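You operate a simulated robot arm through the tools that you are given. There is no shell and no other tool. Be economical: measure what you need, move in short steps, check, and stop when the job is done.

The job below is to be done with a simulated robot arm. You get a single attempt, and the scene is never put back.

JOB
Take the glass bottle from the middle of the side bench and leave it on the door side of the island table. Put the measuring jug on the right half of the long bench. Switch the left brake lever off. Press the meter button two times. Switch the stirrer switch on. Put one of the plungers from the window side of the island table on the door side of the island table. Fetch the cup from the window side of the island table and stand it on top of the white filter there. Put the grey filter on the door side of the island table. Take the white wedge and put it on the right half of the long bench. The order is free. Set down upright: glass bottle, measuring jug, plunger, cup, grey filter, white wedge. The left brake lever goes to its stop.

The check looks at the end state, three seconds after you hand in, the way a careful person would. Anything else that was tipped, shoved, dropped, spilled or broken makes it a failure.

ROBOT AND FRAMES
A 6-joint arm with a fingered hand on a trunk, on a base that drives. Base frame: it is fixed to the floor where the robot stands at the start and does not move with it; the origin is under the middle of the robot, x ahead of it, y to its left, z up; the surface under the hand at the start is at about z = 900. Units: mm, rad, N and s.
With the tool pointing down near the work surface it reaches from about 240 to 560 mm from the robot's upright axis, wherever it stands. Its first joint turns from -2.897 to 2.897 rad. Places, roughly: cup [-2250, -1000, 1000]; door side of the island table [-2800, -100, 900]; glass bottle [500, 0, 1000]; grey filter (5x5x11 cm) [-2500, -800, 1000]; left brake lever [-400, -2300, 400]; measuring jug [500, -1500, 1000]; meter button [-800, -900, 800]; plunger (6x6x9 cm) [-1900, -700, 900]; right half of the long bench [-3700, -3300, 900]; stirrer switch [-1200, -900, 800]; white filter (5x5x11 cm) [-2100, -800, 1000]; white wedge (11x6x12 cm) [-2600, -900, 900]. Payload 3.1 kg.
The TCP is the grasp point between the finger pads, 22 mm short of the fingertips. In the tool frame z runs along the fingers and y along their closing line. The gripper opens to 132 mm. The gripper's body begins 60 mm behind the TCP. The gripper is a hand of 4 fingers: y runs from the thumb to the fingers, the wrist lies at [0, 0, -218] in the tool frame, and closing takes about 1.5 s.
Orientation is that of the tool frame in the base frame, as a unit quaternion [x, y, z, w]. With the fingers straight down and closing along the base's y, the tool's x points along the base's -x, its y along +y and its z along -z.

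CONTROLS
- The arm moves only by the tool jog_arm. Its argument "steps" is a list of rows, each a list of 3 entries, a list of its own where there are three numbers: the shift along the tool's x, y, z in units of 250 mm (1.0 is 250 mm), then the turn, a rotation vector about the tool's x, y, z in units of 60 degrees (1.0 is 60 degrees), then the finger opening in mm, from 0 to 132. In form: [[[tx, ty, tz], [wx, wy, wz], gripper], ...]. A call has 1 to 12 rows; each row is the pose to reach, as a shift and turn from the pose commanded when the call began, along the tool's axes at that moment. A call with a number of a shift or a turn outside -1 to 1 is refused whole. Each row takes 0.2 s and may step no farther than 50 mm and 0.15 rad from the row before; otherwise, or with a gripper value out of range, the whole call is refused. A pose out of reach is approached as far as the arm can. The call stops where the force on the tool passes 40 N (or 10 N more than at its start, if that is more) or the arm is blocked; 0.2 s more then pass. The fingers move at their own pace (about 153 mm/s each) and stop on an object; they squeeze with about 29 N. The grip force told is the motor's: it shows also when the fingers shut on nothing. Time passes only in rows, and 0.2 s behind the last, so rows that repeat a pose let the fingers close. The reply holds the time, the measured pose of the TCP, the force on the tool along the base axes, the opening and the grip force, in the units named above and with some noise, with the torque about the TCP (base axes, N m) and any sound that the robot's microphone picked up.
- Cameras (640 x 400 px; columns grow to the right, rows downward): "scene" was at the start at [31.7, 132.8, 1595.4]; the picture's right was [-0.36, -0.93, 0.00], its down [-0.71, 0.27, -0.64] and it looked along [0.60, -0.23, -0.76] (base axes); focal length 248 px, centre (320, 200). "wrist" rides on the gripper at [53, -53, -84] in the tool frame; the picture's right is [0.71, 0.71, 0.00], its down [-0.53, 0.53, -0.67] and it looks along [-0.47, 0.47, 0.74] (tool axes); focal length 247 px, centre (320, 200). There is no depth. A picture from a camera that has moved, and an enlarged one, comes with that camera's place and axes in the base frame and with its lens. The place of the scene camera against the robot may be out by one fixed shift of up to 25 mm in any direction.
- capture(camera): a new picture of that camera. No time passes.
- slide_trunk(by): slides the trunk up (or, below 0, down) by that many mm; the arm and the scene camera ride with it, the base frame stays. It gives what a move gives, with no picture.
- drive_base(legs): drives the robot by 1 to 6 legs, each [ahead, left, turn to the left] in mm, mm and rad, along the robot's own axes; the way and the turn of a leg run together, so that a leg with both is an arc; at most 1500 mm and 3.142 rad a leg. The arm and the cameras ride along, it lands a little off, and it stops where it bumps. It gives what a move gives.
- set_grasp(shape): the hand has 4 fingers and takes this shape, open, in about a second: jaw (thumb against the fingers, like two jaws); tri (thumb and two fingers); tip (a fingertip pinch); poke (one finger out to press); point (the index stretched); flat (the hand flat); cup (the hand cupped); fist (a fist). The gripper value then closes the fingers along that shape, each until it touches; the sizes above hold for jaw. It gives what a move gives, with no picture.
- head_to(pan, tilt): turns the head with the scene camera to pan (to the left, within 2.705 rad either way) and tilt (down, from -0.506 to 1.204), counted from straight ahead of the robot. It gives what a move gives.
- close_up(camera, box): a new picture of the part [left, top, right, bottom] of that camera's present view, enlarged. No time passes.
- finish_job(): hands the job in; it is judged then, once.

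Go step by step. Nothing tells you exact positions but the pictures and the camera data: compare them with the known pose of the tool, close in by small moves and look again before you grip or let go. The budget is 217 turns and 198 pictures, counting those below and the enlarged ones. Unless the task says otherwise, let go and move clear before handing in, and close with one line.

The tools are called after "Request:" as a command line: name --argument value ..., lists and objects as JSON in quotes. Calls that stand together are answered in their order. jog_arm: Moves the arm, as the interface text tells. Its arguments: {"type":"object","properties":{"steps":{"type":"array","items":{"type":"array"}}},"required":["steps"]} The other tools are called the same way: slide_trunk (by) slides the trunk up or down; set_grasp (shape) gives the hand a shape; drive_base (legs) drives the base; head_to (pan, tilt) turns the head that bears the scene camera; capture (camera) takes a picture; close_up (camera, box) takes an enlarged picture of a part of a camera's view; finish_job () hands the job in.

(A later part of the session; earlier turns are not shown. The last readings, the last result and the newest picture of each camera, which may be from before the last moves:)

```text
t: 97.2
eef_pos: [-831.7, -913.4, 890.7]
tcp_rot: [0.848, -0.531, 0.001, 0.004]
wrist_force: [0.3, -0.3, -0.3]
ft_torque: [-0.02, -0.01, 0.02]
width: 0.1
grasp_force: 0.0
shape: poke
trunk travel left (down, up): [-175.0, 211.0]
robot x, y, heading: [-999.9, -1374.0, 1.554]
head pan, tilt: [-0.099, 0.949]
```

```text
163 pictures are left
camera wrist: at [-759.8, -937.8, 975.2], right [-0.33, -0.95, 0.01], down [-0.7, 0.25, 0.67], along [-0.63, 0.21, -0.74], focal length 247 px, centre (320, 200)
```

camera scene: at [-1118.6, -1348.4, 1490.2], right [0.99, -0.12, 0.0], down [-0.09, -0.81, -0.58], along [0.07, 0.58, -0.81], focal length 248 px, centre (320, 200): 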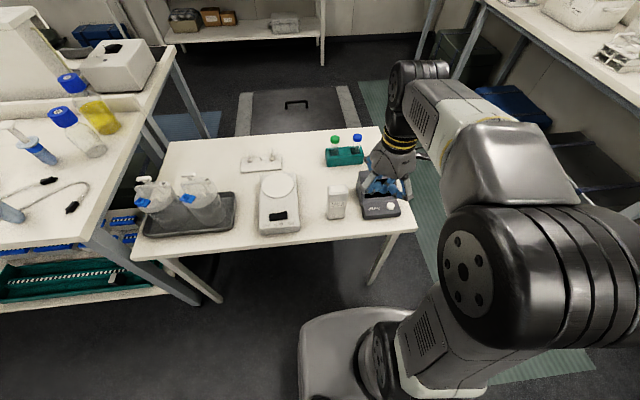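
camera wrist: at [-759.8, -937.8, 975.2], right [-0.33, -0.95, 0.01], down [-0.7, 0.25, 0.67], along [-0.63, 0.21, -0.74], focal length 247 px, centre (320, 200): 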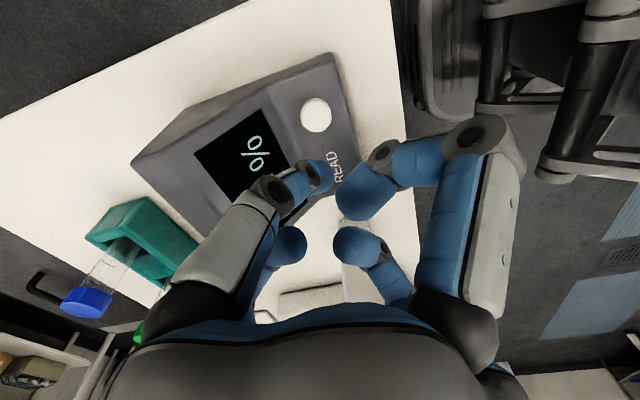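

The poke shape holds with value 132. The tip is aligned to within a few mm, so I'll descend toward the button.

Request:
jog_arm --steps '[[[0.006, -0.012, 0.1], [0, 0, 0], 132], [[0.006, -0.012, 0.19], [0, 0, 0], 132], [[0.006, -0.012, 0.22], [0, 0, 0], 132]]'

Request:
capture --camera "wrist"

Request:
close_up --camera "scene" --box '[320, 130, 460, 230]'

```text
t: 98.0
eef_pos: [-827.5, -914.5, 836.1]
tcp_rot: [0.848, -0.529, 0.002, 0.004]
wrist_force: [0.6, -1.4, 0.0]
ft_torque: [0.04, -0.02, 0.02]
width: 0.0
grasp_force: 0.0
shape: poke
trunk travel left (down, up): [-175.0, 211.0]
robot x, y, heading: [-1000.0, -1374.0, 1.552]
head pan, tilt: [-0.099, 0.949]
```

```text
162 pictures are left
camera wrist: at [-756.9, -938.3, 920.9], right [-0.33, -0.95, 0.01], down [-0.7, 0.25, 0.67], along [-0.63, 0.21, -0.74], focal length 247 px, centre (320, 200)
```

wrist: 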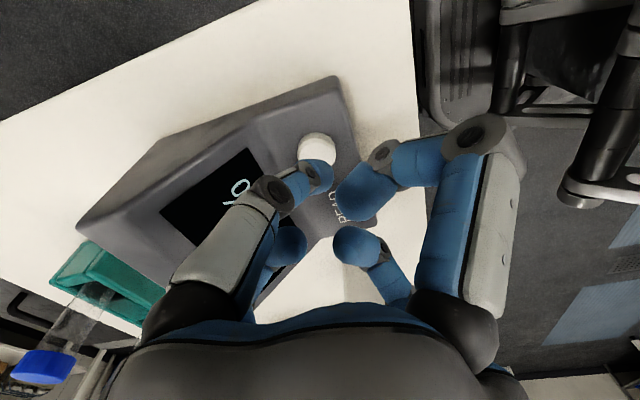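

```text
4.00 times, centred on (390, 180) of scene
camera zoom: at [-1118.6, -1348.2, 1490.4], right [0.99, -0.12, 0.0], down [-0.09, -0.81, -0.58], along [0.07, 0.58, -0.81], focal length 993 px, centre (40, 280)
```

zoom: 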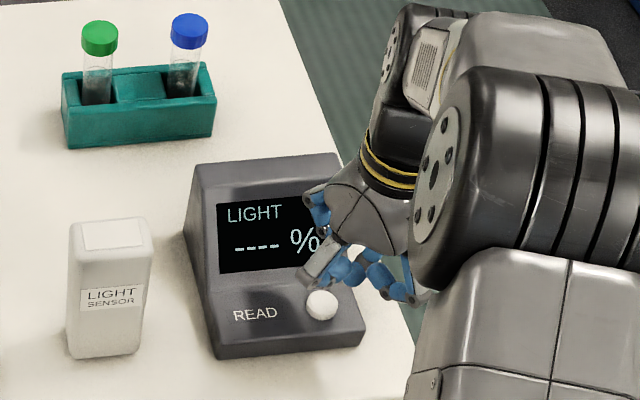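

The button seems lower than I thought, at about z 789. I'll keep descending in small steps until contact.

Request:
jog_arm --steps '[[[0, 0, 0.03], [0, 0, 0], 132], [[0, 0, 0.06], [0, 0, 0], 132], [[0, 0, 0.075], [0, 0, 0], 132]]'

Request:
capture --camera "wrist"

Request:
close_up --camera "scene" --box '[350, 160, 434, 220]'

```text
t: 98.8
eef_pos: [-827.1, -916.2, 817.9]
tcp_rot: [0.848, -0.53, 0.002, 0.004]
wrist_force: [-0.3, 0.2, 0.4]
ft_torque: [0.03, 0.01, 0.0]
width: 0.0
grasp_force: 0.0
shape: poke
trunk travel left (down, up): [-175.0, 211.0]
robot x, y, heading: [-998.5, -1375.0, 1.553]
head pan, tilt: [-0.099, 0.949]
```

```text
160 pictures are left
camera wrist: at [-757.2, -938.2, 902.4], right [-0.33, -0.95, 0.01], down [-0.7, 0.25, 0.67], along [-0.63, 0.21, -0.74], focal length 247 px, centre (320, 200)
```

wrist: 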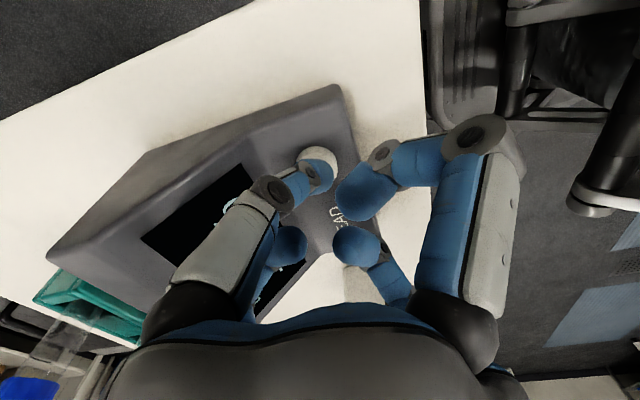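

```text
6.67 times, centred on (392, 190) of scene
camera zoom: at [-1118.6, -1348.3, 1490.4], right [0.99, -0.12, 0.0], down [-0.09, -0.81, -0.58], along [0.07, 0.58, -0.81], focal length 1656 px, centre (-160, 267)
```

zoom: 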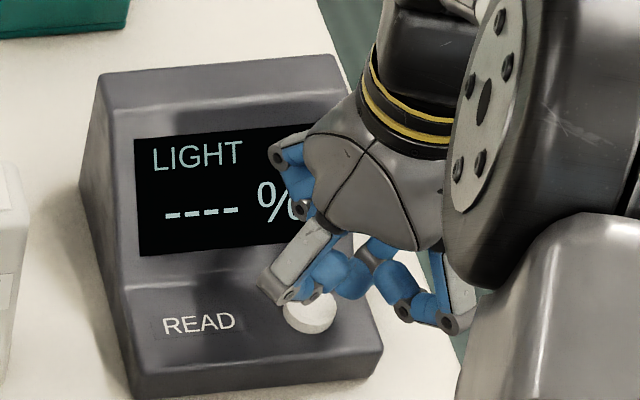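

Request:
jog_arm --steps '[[[0, 0, 0.012], [0, 0, 0], 132], [[0, 0, 0.024], [0, 0, 0], 132], [[0, 0, 0.032], [0, 0, 0], 132]]'

```text
t: 99.6
eef_pos: [-828.0, -914.6, 809.4]
tcp_rot: [0.848, -0.53, 0.002, 0.004]
wrist_force: [-0.9, 0.5, 0.5]
ft_torque: [-0.01, -0.01, -0.01]
width: 0.0
grasp_force: 0.0
shape: poke
trunk travel left (down, up): [-175.0, 211.0]
robot x, y, heading: [-998.7, -1376.0, 1.554]
head pan, tilt: [-0.099, 0.949]
```

Request:
jog_arm --steps '[[[0, 0, 0.008], [0, 0, 0], 132], [[0, 0, 0.016], [0, 0, 0], 132]]'

Request:
close_up --camera "scene" --box '[350, 160, 434, 220]'

Request:
close_up --camera "wrist" --box '[240, 100, 400, 200]'

```text
t: 100.2
eef_pos: [-829.0, -915.1, 806.7]
tcp_rot: [0.848, -0.53, 0.001, 0.004]
wrist_force: [-0.3, 0.0, -0.1]
ft_torque: [-0.01, -0.03, 0.03]
width: 0.2
grasp_force: 0.1
shape: poke
trunk travel left (down, up): [-175.0, 211.0]
robot x, y, heading: [-998.4, -1377.0, 1.555]
head pan, tilt: [-0.099, 0.949]
```

```text
6.67 times, centred on (392, 190) of scene
camera zoom: at [-1118.6, -1348.3, 1490.4], right [0.99, -0.12, 0.0], down [-0.09, -0.81, -0.58], along [0.07, 0.58, -0.81], focal length 1656 px, centre (-160, 267)
```

zoom: 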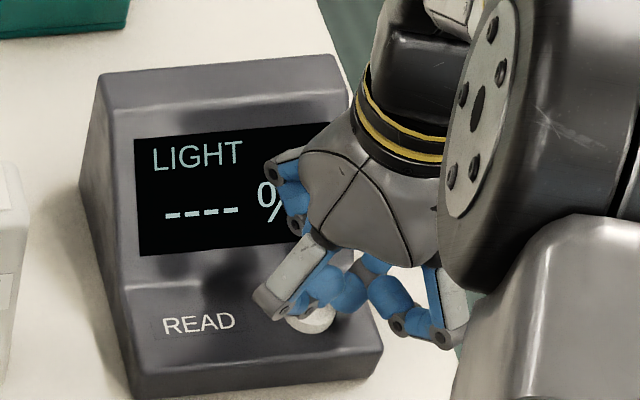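

```text
4.00 times, centred on (320, 150) of wrist
camera zoom: at [-757.0, -938.8, 890.7], right [-0.33, -0.95, 0.01], down [-0.7, 0.25, 0.67], along [-0.63, 0.21, -0.74], focal length 988 px, centre (320, 400)
```

zoom: 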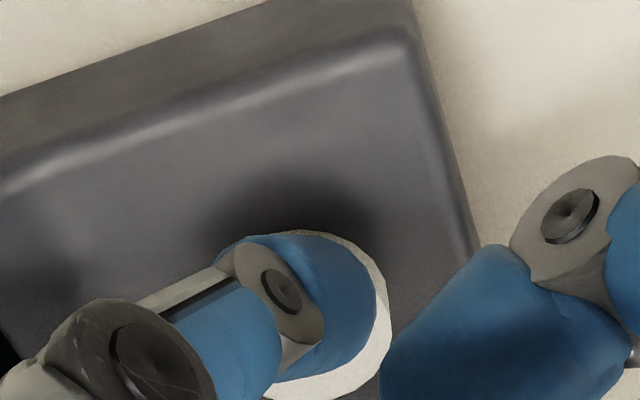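

Request:
jog_arm --steps '[[[0, 0, 0.008], [0, 0, 0], 132], [[0, 0, 0.016], [0, 0, 0], 132], [[0, 0, 0.024], [0, 0, 0], 132]]'

```text
t: 101.0
eef_pos: [-828.6, -915.0, 801.0]
tcp_rot: [0.848, -0.53, 0.001, 0.004]
wrist_force: [-0.4, -1.5, 1.4]
ft_torque: [-0.03, 0.02, 0.01]
width: 0.1
grasp_force: 0.1
shape: poke
trunk travel left (down, up): [-175.0, 211.0]
robot x, y, heading: [-997.6, -1377.0, 1.554]
head pan, tilt: [-0.099, 0.949]
```

Request:
jog_arm --steps '[[[0, 0, 0.006], [0, 0, 0], 132], [[0, 0, 0.012], [0, 0, 0], 132]]'

Request:
close_up --camera "scene" --box '[350, 160, 434, 220]'

```text
t: 101.6
eef_pos: [-828.2, -915.8, 798.4]
tcp_rot: [0.848, -0.53, 0.002, 0.003]
wrist_force: [-0.1, -0.7, 9.6]
ft_torque: [-0.02, -0.03, -0.02]
width: 0.0
grasp_force: 0.1
shape: poke
trunk travel left (down, up): [-175.0, 211.0]
robot x, y, heading: [-997.4, -1378.2, 1.556]
head pan, tilt: [-0.099, 0.949]
heard: click
```

```text
6.67 times, centred on (392, 190) of scene
camera zoom: at [-1118.9, -1349.3, 1490.4], right [0.99, -0.12, 0.0], down [-0.09, -0.81, -0.58], along [0.07, 0.58, -0.81], focal length 1656 px, centre (-160, 267)
```

zoom: 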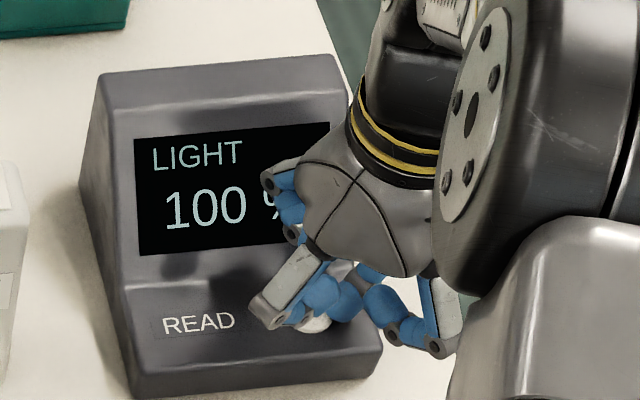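

One press clicked and the display shows 100 %. I'll release and press once more.

Request:
jog_arm --steps '[[[0, 0, -0.03], [0, 0, 0], 132], [[0, 0, -0.05], [0, 0, 0], 132], [[0, 0, -0.05], [0, 0, 0], 132]]'

Request:
jog_arm --steps '[[[0, 0, 0.03], [0, 0, 0], 132], [[0, 0, 0.045], [0, 0, 0], 132], [[0, 0, 0.052], [0, 0, 0], 132]]'

```text
t: 102.4
eef_pos: [-828.8, -915.1, 809.5]
tcp_rot: [0.848, -0.53, 0.002, 0.003]
wrist_force: [-0.2, 0.2, 0.6]
ft_torque: [0.0, 0.02, 0.0]
width: 0.0
grasp_force: 0.1
shape: poke
trunk travel left (down, up): [-175.0, 211.0]
robot x, y, heading: [-1002.3, -1377.8, 1.56]
head pan, tilt: [-0.099, 0.949]
```

```text
t: 103.2
eef_pos: [-827.5, -914.7, 797.6]
tcp_rot: [0.848, -0.53, 0.001, 0.002]
wrist_force: [1.2, 0.1, 8.4]
ft_torque: [0.04, -0.03, 0.0]
width: 0.0
grasp_force: 0.2
shape: poke
trunk travel left (down, up): [-175.0, 211.0]
robot x, y, heading: [-1000.1, -1376.4, 1.556]
head pan, tilt: [-0.099, 0.949]
heard: click
```

A second click, so the meter is done. I'll rise and go across to the stirrer.

Request:
jog_arm --steps '[[[0, 0, -0.15], [0, 0, 0], 132], [[0, 0, -0.3], [0, 0, 0], 132], [[0, 0, -0.48], [0, 0, 0], 132], [[0, 0, -0.6], [0, 0, 0], 132], [[-0.075, 0.165, -0.6], [0, 0, 0], 132], [[-0.15, 0.33, -0.6], [0, 0, 0], 132], [[-0.225, 0.495, -0.6], [0, 0, 0], 132], [[-0.3, 0.66, -0.6], [0, 0, 0], 132]]'

Request:
jog_arm --steps '[[[-0.075, 0.165, 0], [0, 0, 0], 132], [[-0.15, 0.33, 0], [0, 0, 0], 132], [[-0.225, 0.495, 0], [0, 0, 0], 132], [[-0.3, 0.66, 0], [0, 0, 0], 132]]'

Request:
capture --camera "wrist"

Request:
capture --camera "scene"

```text
t: 105.0
eef_pos: [-1009.8, -920.6, 946.6]
tcp_rot: [0.848, -0.531, 0.001, 0.005]
wrist_force: [-1.1, -0.3, -0.7]
ft_torque: [-0.03, 0.0, 0.01]
width: 0.1
grasp_force: 0.1
shape: poke
trunk travel left (down, up): [-175.0, 211.0]
robot x, y, heading: [-998.2, -1377.7, 1.555]
head pan, tilt: [-0.099, 0.949]
```

```text
t: 106.0
eef_pos: [-1192.2, -922.4, 948.0]
tcp_rot: [0.847, -0.531, 0.0, 0.003]
wrist_force: [-0.3, 0.5, 0.9]
ft_torque: [0.03, 0.02, -0.01]
width: 0.0
grasp_force: 0.0
shape: poke
trunk travel left (down, up): [-175.0, 211.0]
robot x, y, heading: [-1002.4, -1376.2, 1.552]
head pan, tilt: [-0.099, 0.949]
```

```text
155 pictures are left
camera wrist: at [-1121.1, -947.5, 1032.2], right [-0.33, -0.94, 0.01], down [-0.7, 0.25, 0.67], along [-0.63, 0.21, -0.74], focal length 247 px, centre (320, 200)
```

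wrist: 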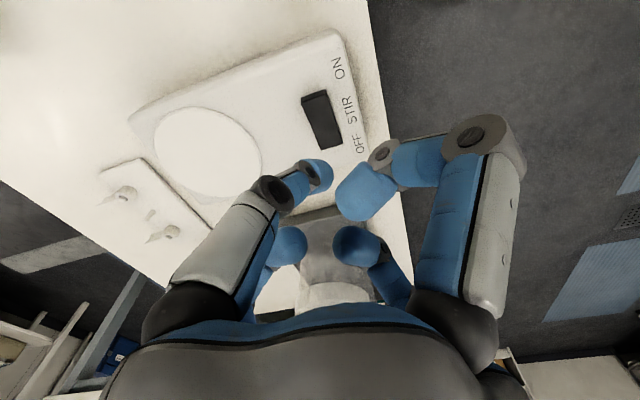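

```text
154 pictures are left
camera scene: at [-1119.6, -1348.2, 1490.3], right [0.99, -0.12, 0.0], down [-0.09, -0.81, -0.58], along [0.07, 0.58, -0.81], focal length 248 px, centre (320, 200)
```

scene: 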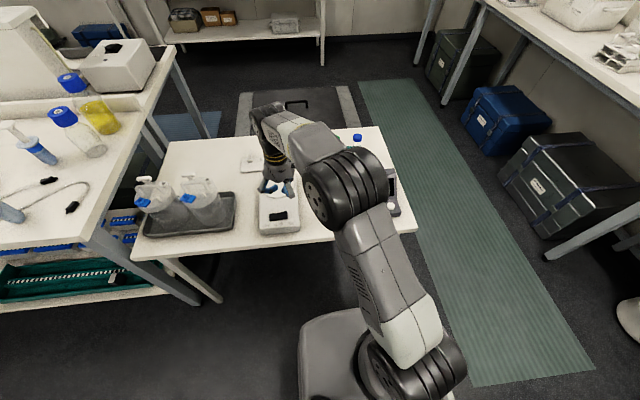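

The rocker's ON end is at about (-1201,-920, ~806). I'll align and descend partway.

Request:
jog_arm --steps '[[[-0.023, 0.029, 0.14], [0, 0, 0], 132], [[-0.023, 0.029, 0.28], [0, 0, 0], 132], [[-0.023, 0.029, 0.4], [0, 0, 0], 132]]'

Request:
close_up --camera "wrist" --box '[240, 80, 400, 180]'

Request:
close_up --camera "scene" --box '[238, 170, 322, 230]'

```text
t: 106.8
eef_pos: [-1200.2, -921.4, 847.0]
tcp_rot: [0.848, -0.53, 0.001, 0.003]
wrist_force: [0.4, -0.2, -0.7]
ft_torque: [0.0, 0.01, 0.02]
width: 0.1
grasp_force: 0.0
shape: poke
trunk travel left (down, up): [-175.0, 211.0]
robot x, y, heading: [-997.9, -1373.2, 1.551]
head pan, tilt: [-0.099, 0.949]
```

```text
4.00 times, centred on (320, 130) of wrist
camera zoom: at [-1129.3, -945.4, 930.6], right [-0.33, -0.95, 0.01], down [-0.7, 0.25, 0.67], along [-0.63, 0.21, -0.74], focal length 988 px, centre (320, 480)
```

zoom: 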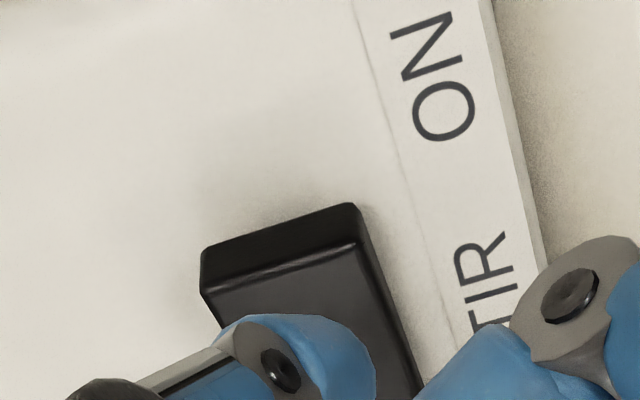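

```text
6.67 times, centred on (280, 200) of scene
camera zoom: at [-1119.1, -1347.9, 1490.3], right [0.99, -0.12, 0.0], down [-0.09, -0.81, -0.58], along [0.07, 0.58, -0.81], focal length 1656 px, centre (587, 200)
```

zoom: 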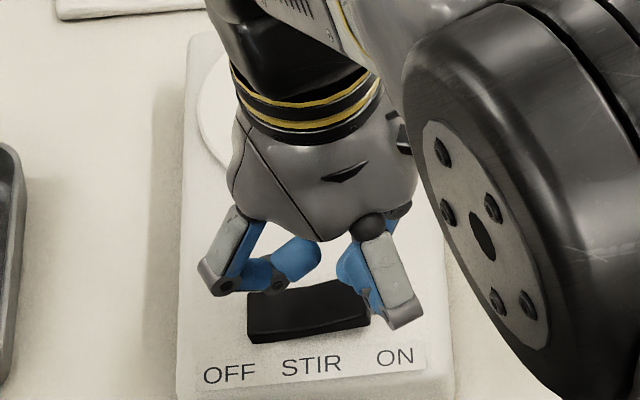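

The tip is over the ON end, so I'll lower in small steps.

Request:
jog_arm --steps '[[[0, 0, 0.02], [0, 0, 0], 132], [[0, 0, 0.04], [0, 0, 0], 132], [[0, 0, 0.06], [0, 0, 0], 132]]'

Request:
close_up --camera "wrist" --box '[240, 100, 400, 200]'

Request:
close_up --camera "scene" --box '[238, 170, 322, 230]'

```text
t: 107.6
eef_pos: [-1200.9, -922.8, 832.2]
tcp_rot: [0.848, -0.53, 0.002, 0.004]
wrist_force: [0.3, 0.3, 0.1]
ft_torque: [0.01, 0.01, 0.0]
width: 0.1
grasp_force: 0.0
shape: poke
trunk travel left (down, up): [-175.0, 211.0]
robot x, y, heading: [-998.9, -1371.8, 1.559]
head pan, tilt: [-0.099, 0.949]
```

```text
4.00 times, centred on (320, 150) of wrist
camera zoom: at [-1129.0, -945.9, 916.4], right [-0.33, -0.95, 0.01], down [-0.7, 0.25, 0.67], along [-0.63, 0.21, -0.74], focal length 988 px, centre (320, 400)
```

zoom: 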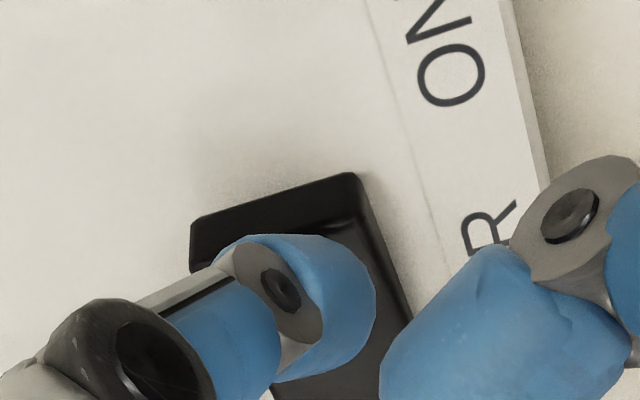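

```text
6.67 times, centred on (280, 200) of scene
camera zoom: at [-1118.8, -1348.2, 1490.4], right [0.99, -0.12, 0.0], down [-0.09, -0.81, -0.58], along [0.07, 0.58, -0.81], focal length 1656 px, centre (587, 200)
```

zoom: 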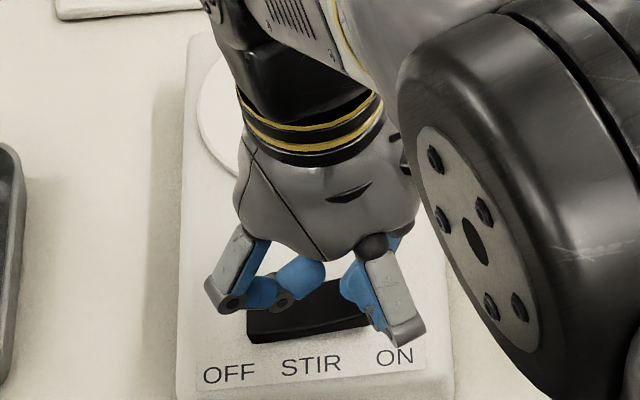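

Request:
jog_arm --steps '[[[0, 0, 0.012], [0, 0, 0], 132], [[0, 0, 0.024], [0, 0, 0], 132], [[0, 0, 0.036], [0, 0, 0], 132]]'

```text
t: 108.4
eef_pos: [-1199.3, -922.5, 822.1]
tcp_rot: [0.848, -0.529, 0.002, 0.005]
wrist_force: [1.0, -0.2, 0.9]
ft_torque: [-0.02, 0.01, -0.01]
width: 0.0
grasp_force: 0.1
shape: poke
trunk travel left (down, up): [-175.0, 211.0]
robot x, y, heading: [-999.9, -1374.7, 1.556]
head pan, tilt: [-0.099, 0.949]
```

Request:
jog_arm --steps '[[[0, 0, 0.012], [0, 0, 0], 132], [[0, 0, 0.024], [0, 0, 0], 132], [[0, 0, 0.036], [0, 0, 0], 132]]'

Request:
close_up --camera "wrist" --box '[240, 100, 400, 200]'

Request:
close_up --camera "scene" --box '[238, 170, 322, 230]'

```text
t: 109.2
eef_pos: [-1199.6, -922.4, 816.4]
tcp_rot: [0.848, -0.531, -0.002, 0.002]
wrist_force: [4.8, 0.7, 26.0]
ft_torque: [0.12, -0.05, -0.02]
width: 0.0
grasp_force: 0.0
shape: poke
trunk travel left (down, up): [-175.0, 211.0]
robot x, y, heading: [-999.9, -1375.9, 1.554]
head pan, tilt: [-0.099, 0.949]
heard: click
```

```text
4.00 times, centred on (320, 150) of wrist
camera zoom: at [-1127.4, -946.3, 902.0], right [-0.33, -0.95, 0.0], down [-0.7, 0.24, 0.67], along [-0.64, 0.22, -0.74], focal length 988 px, centre (320, 400)
```

zoom: 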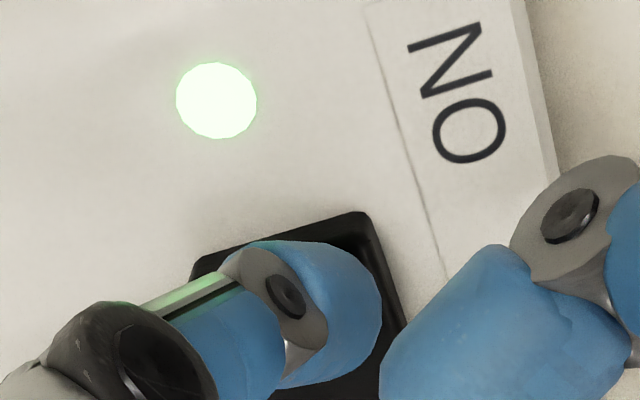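

```text
6.67 times, centred on (280, 200) of scene
camera zoom: at [-1116.7, -1351.1, 1490.8], right [0.99, -0.12, 0.0], down [-0.09, -0.81, -0.58], along [0.07, 0.58, -0.81], focal length 1656 px, centre (587, 200)
```

zoom: 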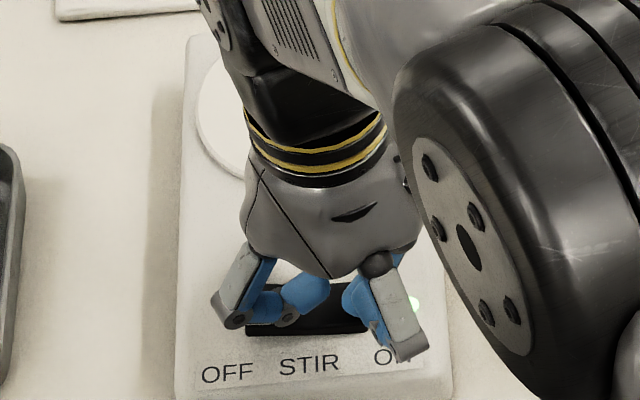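

The stirrer is on (green light). I'll lift, retract, restore the trunk and re-form the jaw.

Request:
jog_arm --steps '[[[0, 0, -0.12], [0, 0, 0], 132], [[0, 0, -0.3], [0, 0, 0], 132], [[0, 0, -0.48], [0, 0, 0], 132], [[0, 0, -0.65], [0, 0, 0], 132], [[0.16, -0.1, -0.65], [0, 0, 0], 132], [[0.32, -0.2, -0.65], [0, 0, 0], 132], [[0.48, -0.3, -0.65], [0, 0, 0], 132], [[0.64, -0.4, -0.65], [0, 0, 0], 132], [[0.8, -0.49, -0.65], [0, 0, 0], 132]]'

Request:
slide_trunk --by 100

Request:
set_grasp --shape "jaw"

Request:
head_to --pan 0.1 --tilt 0.9

Request:
capture --camera "scene"

```text
t: 111.2
eef_pos: [-1002.0, -1049.2, 977.2]
tcp_rot: [0.848, -0.53, 0.001, 0.004]
wrist_force: [0.1, 0.0, 0.2]
ft_torque: [-0.03, -0.04, 0.02]
width: 0.1
grasp_force: 0.2
shape: poke
trunk travel left (down, up): [-175.0, 211.0]
robot x, y, heading: [-999.5, -1375.9, 1.555]
head pan, tilt: [-0.099, 0.949]
```

```text
t: 112.5
eef_pos: [-1002.8, -1048.4, 1075.6]
tcp_rot: [0.848, -0.529, 0.002, 0.005]
wrist_force: [-0.5, -0.2, -0.7]
ft_torque: [0.01, -0.01, 0.03]
width: 0.0
grasp_force: 0.0
shape: poke
trunk travel left (down, up): [-275.0, 111.0]
robot x, y, heading: [-999.4, -1375.6, 1.56]
head pan, tilt: [-0.099, 0.949]
```

```text
t: 113.4
eef_pos: [-1002.7, -1048.7, 1076.0]
tcp_rot: [0.848, -0.531, 0.003, 0.004]
wrist_force: [-0.6, 0.5, 0.0]
ft_torque: [-0.01, 0.03, -0.01]
width: 132.1
grasp_force: 0.1
shape: jaw
trunk travel left (down, up): [-275.0, 111.0]
robot x, y, heading: [-995.8, -1377.1, 1.555]
head pan, tilt: [-0.099, 0.949]
```

```text
t: 114.1
eef_pos: [-1002.7, -1048.8, 1076.5]
tcp_rot: [0.848, -0.53, 0.001, 0.005]
wrist_force: [-1.5, -0.1, 0.1]
ft_torque: [0.01, 0.0, -0.01]
width: 132.0
grasp_force: 0.1
shape: jaw
trunk travel left (down, up): [-275.0, 111.0]
robot x, y, heading: [-996.7, -1373.5, 1.558]
head pan, tilt: [0.099, 0.901]
```

```text
147 pictures are left
camera scene: at [-1133.3, -1345.4, 1593.1], right [1.0, 0.08, 0.0], down [0.06, -0.78, -0.62], along [-0.05, 0.62, -0.78], focal length 248 px, centre (320, 200)
```

scene: 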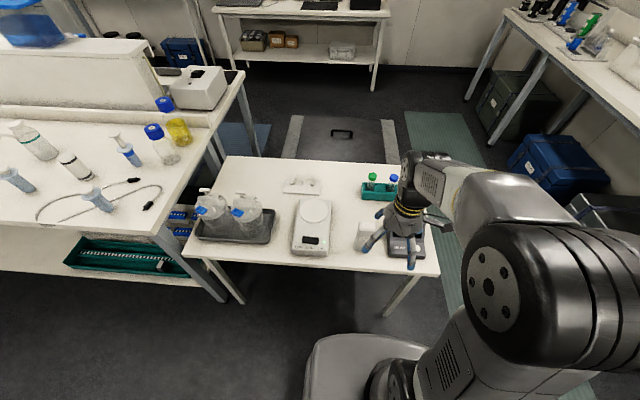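

Next is the window side of the island. I'll raise the hand, back off, slide left to x≈-2100 and look.

Request:
jog_arm --steps '[[[0, 0, -0.2], [0, 0, 0], 132], [[0, 0, -0.4], [0, 0, 0], 132]]'

Request:
drive_base --legs '[[-180, 0, 0], [0, 1100, 0.013]]'

Request:
head_to --pan 0.1 --tilt 0.7

Request:
capture --camera "scene"

Request:
close_up --camera "scene" --box '[100, 100, 420, 300]'

```text
t: 114.7
eef_pos: [-1002.1, -1046.8, 1175.4]
tcp_rot: [0.848, -0.53, 0.002, 0.004]
wrist_force: [0.0, -0.2, 0.5]
ft_torque: [0.04, 0.01, 0.04]
width: 132.0
grasp_force: 0.0
shape: jaw
trunk travel left (down, up): [-275.0, 111.0]
robot x, y, heading: [-997.5, -1373.8, 1.557]
head pan, tilt: [0.099, 0.901]
```

```text
t: 121.5
eef_pos: [-2112.8, -1214.2, 1175.8]
tcp_rot: [0.85, -0.526, 0.002, 0.004]
wrist_force: [-1.0, -0.3, -0.4]
ft_torque: [-0.04, 0.02, 0.03]
width: 131.9
grasp_force: 0.1
shape: jaw
trunk travel left (down, up): [-275.0, 111.0]
robot x, y, heading: [-2106.6, -1542.1, 1.566]
head pan, tilt: [0.099, 0.901]
```

```text
t: 122.2
eef_pos: [-2114.4, -1214.2, 1175.8]
tcp_rot: [0.851, -0.526, 0.001, 0.005]
wrist_force: [0.5, -0.2, 0.3]
ft_torque: [-0.03, 0.0, 0.02]
width: 131.7
grasp_force: 0.0
shape: jaw
trunk travel left (down, up): [-275.0, 111.0]
robot x, y, heading: [-2103.4, -1544.3, 1.56]
head pan, tilt: [0.099, 0.7]
```

```text
146 pictures are left
camera scene: at [-2241.2, -1504.3, 1609.2], right [1.0, 0.09, 0.0], down [0.06, -0.64, -0.76], along [-0.07, 0.76, -0.64], focal length 248 px, centre (320, 200)
```

scene: 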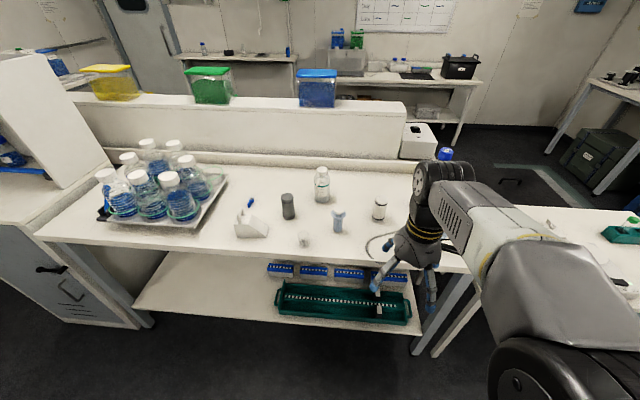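

```text
2.00 times, centred on (260, 200) of scene
camera zoom: at [-2241.2, -1504.3, 1609.2], right [1.0, 0.09, 0.0], down [0.06, -0.64, -0.76], along [-0.07, 0.76, -0.64], focal length 497 px, centre (440, 200)
```

zoom: 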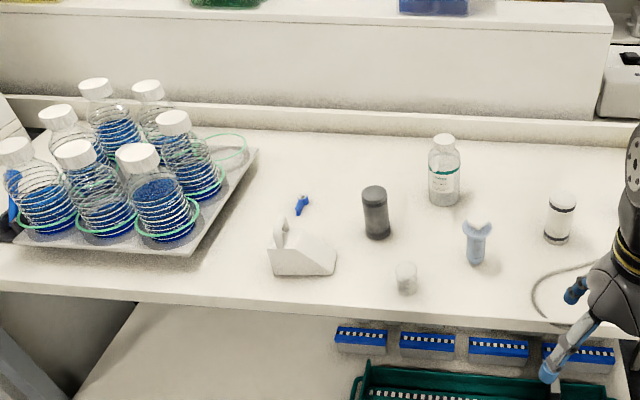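

I can make out the wedge, grey filter, cup, white filter and blue plungers. I'll zoom in on the plunger and cup.

Request:
close_up --camera "scene" --box '[270, 160, 430, 260]'

Request:
capture --camera "wrist"

```text
4.00 times, centred on (350, 210) of scene
camera zoom: at [-2241.2, -1504.3, 1609.2], right [1.0, 0.09, 0.0], down [0.06, -0.64, -0.76], along [-0.07, 0.76, -0.64], focal length 993 px, centre (200, 160)
```

zoom: 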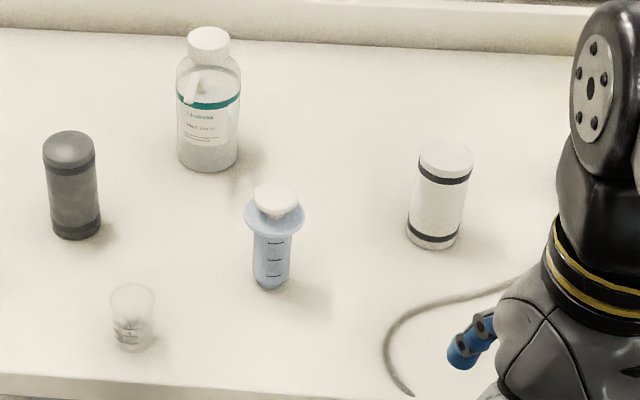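

```text
143 pictures are left
camera wrist: at [-2042.2, -1236.8, 1260.2], right [-0.32, -0.95, 0.01], down [-0.7, 0.24, 0.67], along [-0.63, 0.21, -0.74], focal length 247 px, centre (320, 200)
```

wrist: 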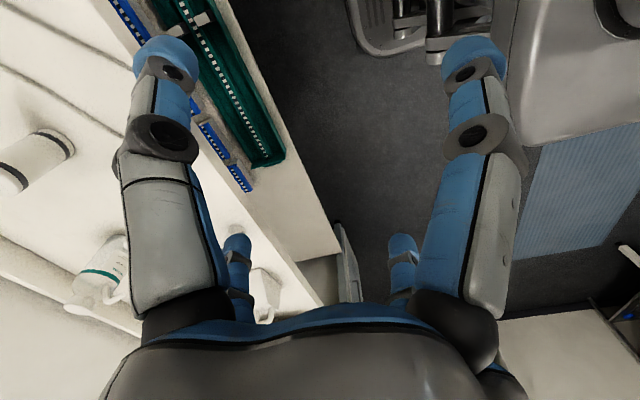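

The plunger stands upright, a 37 mm barrel with a 60 mm flange, at about (-2232,-865). I'll drive closer in front of it.

Request:
drive_base --legs '[[195, 122, 0.01]]'

Request:
head_to --pan 0.0 --tilt 0.9

Request:
capture --camera "scene"

Request:
capture --camera "wrist"

```text
t: 124.0
eef_pos: [-2239.2, -1019.3, 1175.2]
tcp_rot: [0.852, -0.524, 0.002, 0.004]
wrist_force: [0.5, 0.8, 0.3]
ft_torque: [-0.01, 0.01, 0.0]
width: 131.8
grasp_force: 0.0
shape: jaw
trunk travel left (down, up): [-275.0, 111.0]
robot x, y, heading: [-2228.1, -1352.3, 1.569]
head pan, tilt: [0.099, 0.7]
```

```text
t: 124.7
eef_pos: [-2238.2, -1019.4, 1175.7]
tcp_rot: [0.852, -0.523, 0.002, 0.004]
wrist_force: [0.0, -0.2, 0.3]
ft_torque: [0.02, -0.02, 0.05]
width: 131.8
grasp_force: 0.1
shape: jaw
trunk travel left (down, up): [-275.0, 111.0]
robot x, y, heading: [-2224.9, -1348.5, 1.568]
head pan, tilt: [0.0, 0.901]
```

```text
142 pictures are left
camera scene: at [-2354.7, -1320.1, 1593.2], right [1.0, 0.0, 0.0], down [0.0, -0.78, -0.62], along [0.0, 0.62, -0.78], focal length 248 px, centre (320, 200)
```

scene: 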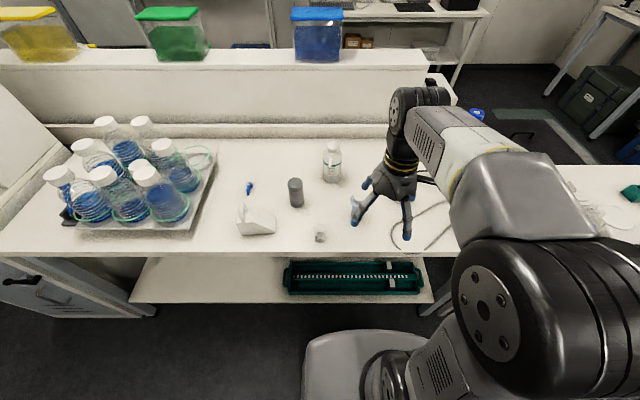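

```text
141 pictures are left
camera wrist: at [-2166.2, -1041.9, 1260.3], right [-0.31, -0.95, 0.01], down [-0.71, 0.24, 0.67], along [-0.64, 0.2, -0.74], focal length 247 px, centre (320, 200)
```

wrist: 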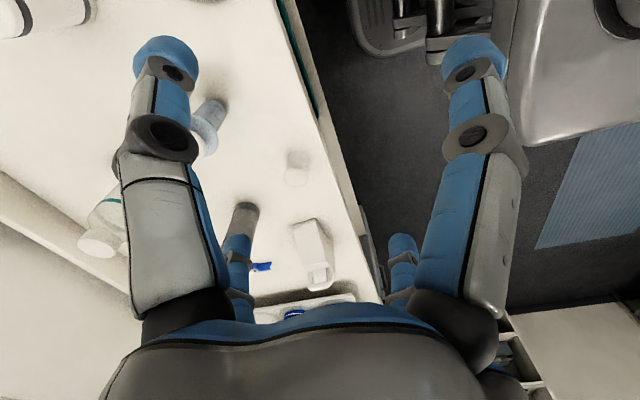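

I'll move over the plunger with a narrower opening and look.

Request:
jog_arm --steps '[[[-0.145, -0.067, 0], [0, 0, 0], 90], [[-0.29, -0.133, 0], [0, 0, 0], 90], [[-0.435, -0.2, 0], [0, 0, 0], 90], [[-0.579, -0.266, 0], [0, 0, 0], 90], [[-0.579, -0.266, 0.16], [0, 0, 0], 90], [[-0.579, -0.266, 0.32], [0, 0, 0], 90]]'

Request:
capture --camera "wrist"

Request:
close_up --camera "scene" --box '[270, 130, 430, 230]'

```text
t: 126.1
eef_pos: [-2244.7, -860.1, 1094.4]
tcp_rot: [0.852, -0.524, 0.002, 0.005]
wrist_force: [0.1, 0.9, 0.4]
ft_torque: [-0.01, 0.01, -0.02]
width: 90.2
grasp_force: 0.0
shape: jaw
trunk travel left (down, up): [-275.0, 111.0]
robot x, y, heading: [-2226.3, -1347.8, 1.572]
head pan, tilt: [0.0, 0.901]
```

```text
140 pictures are left
camera wrist: at [-2172.5, -882.3, 1178.9], right [-0.31, -0.95, 0.01], down [-0.71, 0.24, 0.67], along [-0.64, 0.2, -0.74], focal length 247 px, centre (320, 200)
```

wrist: 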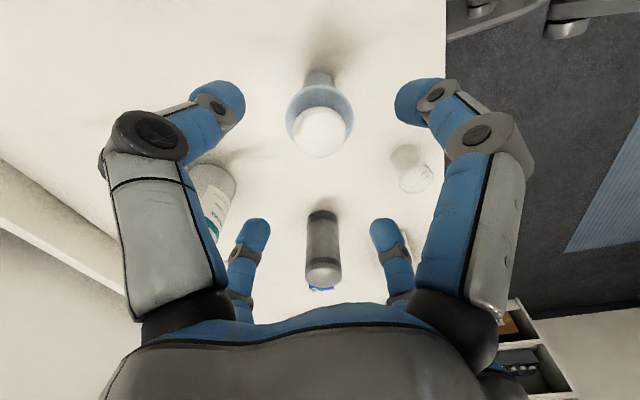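

```text
4.00 times, centred on (350, 180) of scene
camera zoom: at [-2354.9, -1318.6, 1593.1], right [1.0, 0.0, 0.0], down [0.0, -0.78, -0.62], along [0.0, 0.62, -0.78], focal length 993 px, centre (200, 280)
```

zoom: 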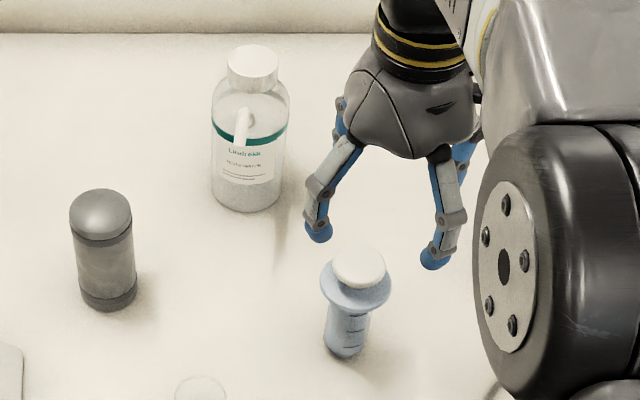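

By the wrist camera the plunger is at about (-2257,-855). I'll correct and come lower.

Request:
jog_arm --steps '[[[-0.036, 0.036, 0.1], [0, 0, 0], 90], [[-0.036, 0.036, 0.25], [0, 0, 0], 90]]'

Request:
capture --camera "wrist"

Request:
close_up --camera "scene" --box '[270, 130, 430, 230]'

```text
t: 126.7
eef_pos: [-2256.3, -856.6, 1032.6]
tcp_rot: [0.852, -0.523, 0.001, 0.003]
wrist_force: [0.0, 0.2, -0.2]
ft_torque: [-0.01, 0.01, 0.0]
width: 90.0
grasp_force: 0.1
shape: jaw
trunk travel left (down, up): [-275.0, 111.0]
robot x, y, heading: [-2229.8, -1349.8, 1.571]
head pan, tilt: [0.0, 0.901]
```

```text
138 pictures are left
camera wrist: at [-2184.7, -879.9, 1117.0], right [-0.31, -0.95, 0.01], down [-0.71, 0.24, 0.67], along [-0.64, 0.2, -0.74], focal length 247 px, centre (320, 200)
```

wrist: 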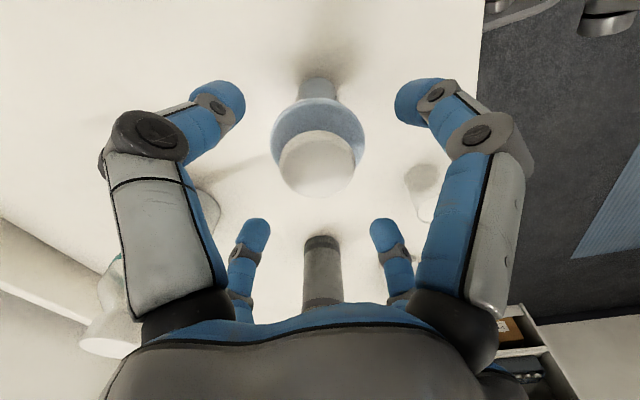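

```text
4.00 times, centred on (350, 180) of scene
camera zoom: at [-2354.6, -1319.6, 1593.1], right [1.0, 0.0, 0.0], down [0.0, -0.78, -0.62], along [0.0, 0.62, -0.78], focal length 993 px, centre (200, 280)
```

zoom: 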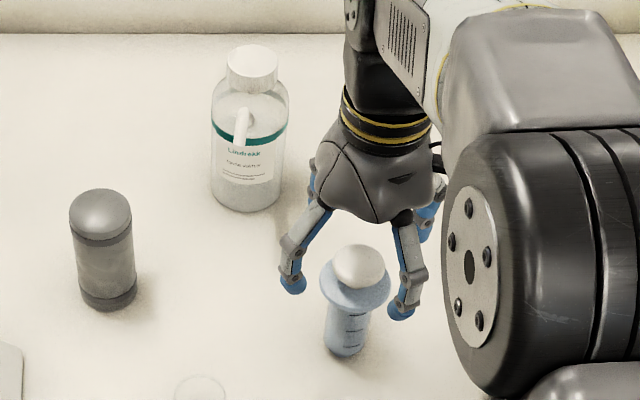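

Aligned. I'll descend around the flange to grip the barrel.

Request:
jog_arm --steps '[[[-0.006, 0.004, 0.12], [0, 0, 0], 90], [[-0.006, 0.004, 0.24], [0, 0, 0], 90], [[-0.006, 0.004, 0.32], [0, 0, 0], 90], [[-0.006, 0.004, 0.37], [0, 0, 0], 90]]'

Request:
capture --camera "wrist"

Request:
close_up --camera "scene" --box '[270, 130, 430, 230]'

```text
t: 127.7
eef_pos: [-2258.6, -858.8, 943.1]
tcp_rot: [0.852, -0.523, -0.001, 0.0]
wrist_force: [-0.5, 0.2, 26.2]
ft_torque: [0.01, -0.08, 0.01]
width: 90.6
grasp_force: 0.0
shape: jaw
trunk travel left (down, up): [-275.0, 111.0]
robot x, y, heading: [-2223.3, -1348.6, 1.573]
head pan, tilt: [0.0, 0.901]
```

```text
136 pictures are left
camera wrist: at [-2186.8, -881.7, 1028.0], right [-0.31, -0.95, 0.0], down [-0.71, 0.23, 0.67], along [-0.64, 0.21, -0.74], focal length 247 px, centre (320, 200)
```

wrist: 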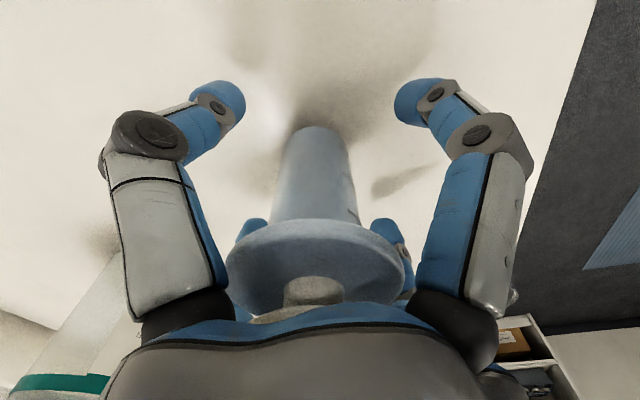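

```text
4.00 times, centred on (350, 180) of scene
camera zoom: at [-2354.6, -1324.5, 1593.5], right [1.0, 0.0, 0.0], down [0.0, -0.78, -0.62], along [0.0, 0.62, -0.78], focal length 993 px, centre (200, 280)
```

zoom: 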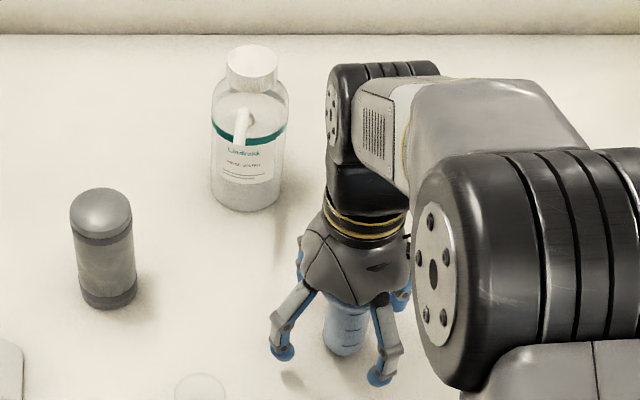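

The palm is touching the plunger's top. I'll back up 10 mm and close.

Request:
jog_arm --steps '[[[0, 0, -0.04], [0, 0, 0], 90], [[0, 0, -0.04], [0, 0, 0], 60], [[0, 0, -0.04], [0, 0, 0], 40], [[0, 0, -0.04], [0, 0, 0], 20], [[0, 0, -0.04], [0, 0, 0], 20], [[0, 0, -0.04], [0, 0, 0], 20], [[0, 0, -0.04], [0, 0, 0], 20]]'

Request:
capture --camera "wrist"

Request:
close_up --camera "scene" --box '[270, 130, 430, 230]'

```text
t: 129.3
eef_pos: [-2258.3, -858.1, 949.1]
tcp_rot: [0.852, -0.523, 0.002, 0.004]
wrist_force: [-0.1, -0.6, -0.3]
ft_torque: [-0.06, 0.0, 0.02]
width: 28.0
grasp_force: 28.8
shape: jaw
trunk travel left (down, up): [-275.0, 111.0]
robot x, y, heading: [-2227.5, -1347.4, 1.572]
head pan, tilt: [0.0, 0.901]
```

```text
134 pictures are left
camera wrist: at [-2186.9, -880.0, 1034.2], right [-0.31, -0.95, 0.01], down [-0.71, 0.24, 0.67], along [-0.64, 0.2, -0.74], focal length 247 px, centre (320, 200)
```

wrist: 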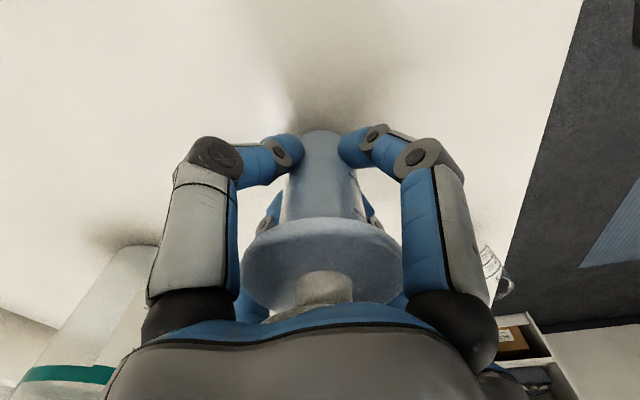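

```text
4.00 times, centred on (350, 180) of scene
camera zoom: at [-2354.9, -1319.8, 1593.1], right [1.0, 0.0, 0.0], down [0.0, -0.78, -0.62], along [0.0, 0.62, -0.78], focal length 993 px, centre (200, 280)
```

zoom: 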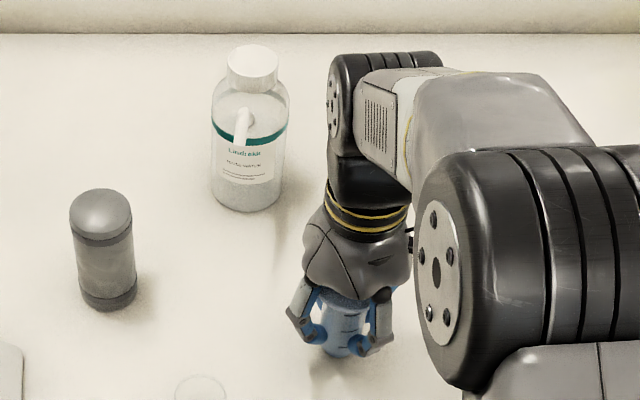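

The barrel is held at 28 mm. I'll lift and retract.

Request:
jog_arm --steps '[[[0, 0, -0.15], [0, 0, 0], 20], [[0, 0, -0.33], [0, 0, 0], 20], [[0, 0, -0.51], [0, 0, 0], 20], [[0, 0, -0.69], [0, 0, 0], 20], [[0, 0, -0.86], [0, 0, 0], 20], [[0.145, 0.073, -0.86], [0, 0, 0], 20], [[0.29, 0.146, -0.86], [0, 0, 0], 20], [[0.435, 0.22, -0.86], [0, 0, 0], 20], [[0.58, 0.293, -0.86], [0, 0, 0], 20]]'

Request:
capture --camera "scene"

```text
t: 131.3
eef_pos: [-2256.7, -1018.6, 1166.0]
tcp_rot: [0.852, -0.523, 0.001, 0.003]
wrist_force: [-0.1, -1.0, -0.2]
ft_torque: [0.03, 0.01, -0.04]
width: 27.8
grasp_force: 28.7
shape: jaw
trunk travel left (down, up): [-275.0, 111.0]
robot x, y, heading: [-2224.8, -1346.5, 1.574]
head pan, tilt: [0.0, 0.901]
```

```text
132 pictures are left
camera scene: at [-2354.8, -1321.7, 1593.1], right [1.0, 0.0, 0.0], down [0.0, -0.78, -0.62], along [0.0, 0.62, -0.78], focal length 248 px, centre (320, 200)
```

scene: 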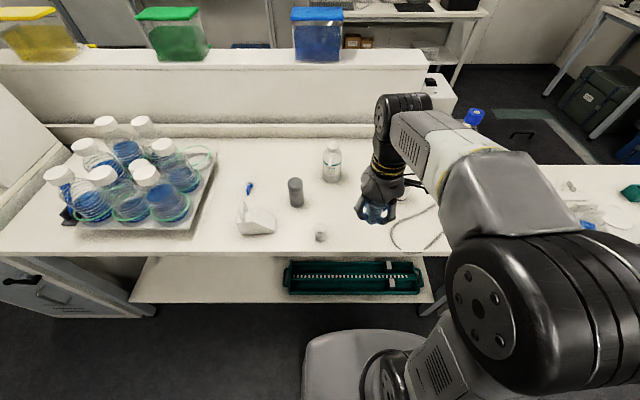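

Now I'll drive around to the door side with the plunger.

Request:
drive_base --legs '[[-200, 0, 0], [0, -1500, 0], [0, -545, 0], [1500, 0, 0], [800, 0, 0], [0, 1000, 0]]'

Request:
drive_base --legs '[[0, 0, 3.141], [0, -1300, 0]]'

Request:
head_to --pan -0.1 --tilt 0.9

Request:
capture --camera "scene"

```text
t: 158.3
eef_pos: [-1210.4, 1083.6, 1164.2]
tcp_rot: [0.851, -0.524, 0.002, 0.005]
wrist_force: [-0.4, 0.1, -0.4]
ft_torque: [-0.02, -0.02, 0.0]
width: 27.6
grasp_force: 29.5
shape: jaw
trunk travel left (down, up): [-275.0, 111.0]
robot x, y, heading: [-1179.2, 749.9, 1.568]
head pan, tilt: [0.0, 0.901]
```

```text
t: 172.2
eef_pos: [-2443.1, 413.0, 1165.5]
tcp_rot: [0.522, 0.853, 0.004, -0.002]
wrist_force: [-0.1, -0.3, 0.7]
ft_torque: [0.0, 0.01, 0.01]
width: 27.5
grasp_force: 29.3
shape: jaw
trunk travel left (down, up): [-275.0, 111.0]
robot x, y, heading: [-2476.0, 744.9, -1.565]
head pan, tilt: [0.0, 0.901]
```

```text
t: 172.9
eef_pos: [-2441.4, 412.2, 1166.5]
tcp_rot: [0.522, 0.853, 0.005, -0.002]
wrist_force: [-0.2, 0.7, -0.6]
ft_torque: [-0.01, 0.01, -0.02]
width: 27.9
grasp_force: 28.9
shape: jaw
trunk travel left (down, up): [-275.0, 111.0]
robot x, y, heading: [-2476.2, 741.1, -1.566]
head pan, tilt: [-0.099, 0.901]
```

```text
131 pictures are left
camera scene: at [-2314.5, 741.4, 1593.1], right [-1.0, 0.09, 0.0], down [0.07, 0.78, -0.62], along [-0.06, -0.62, -0.78], focal length 248 px, centre (320, 200)
```

scene: 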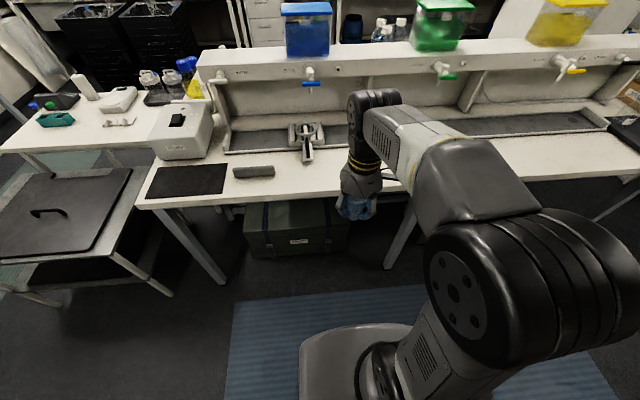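

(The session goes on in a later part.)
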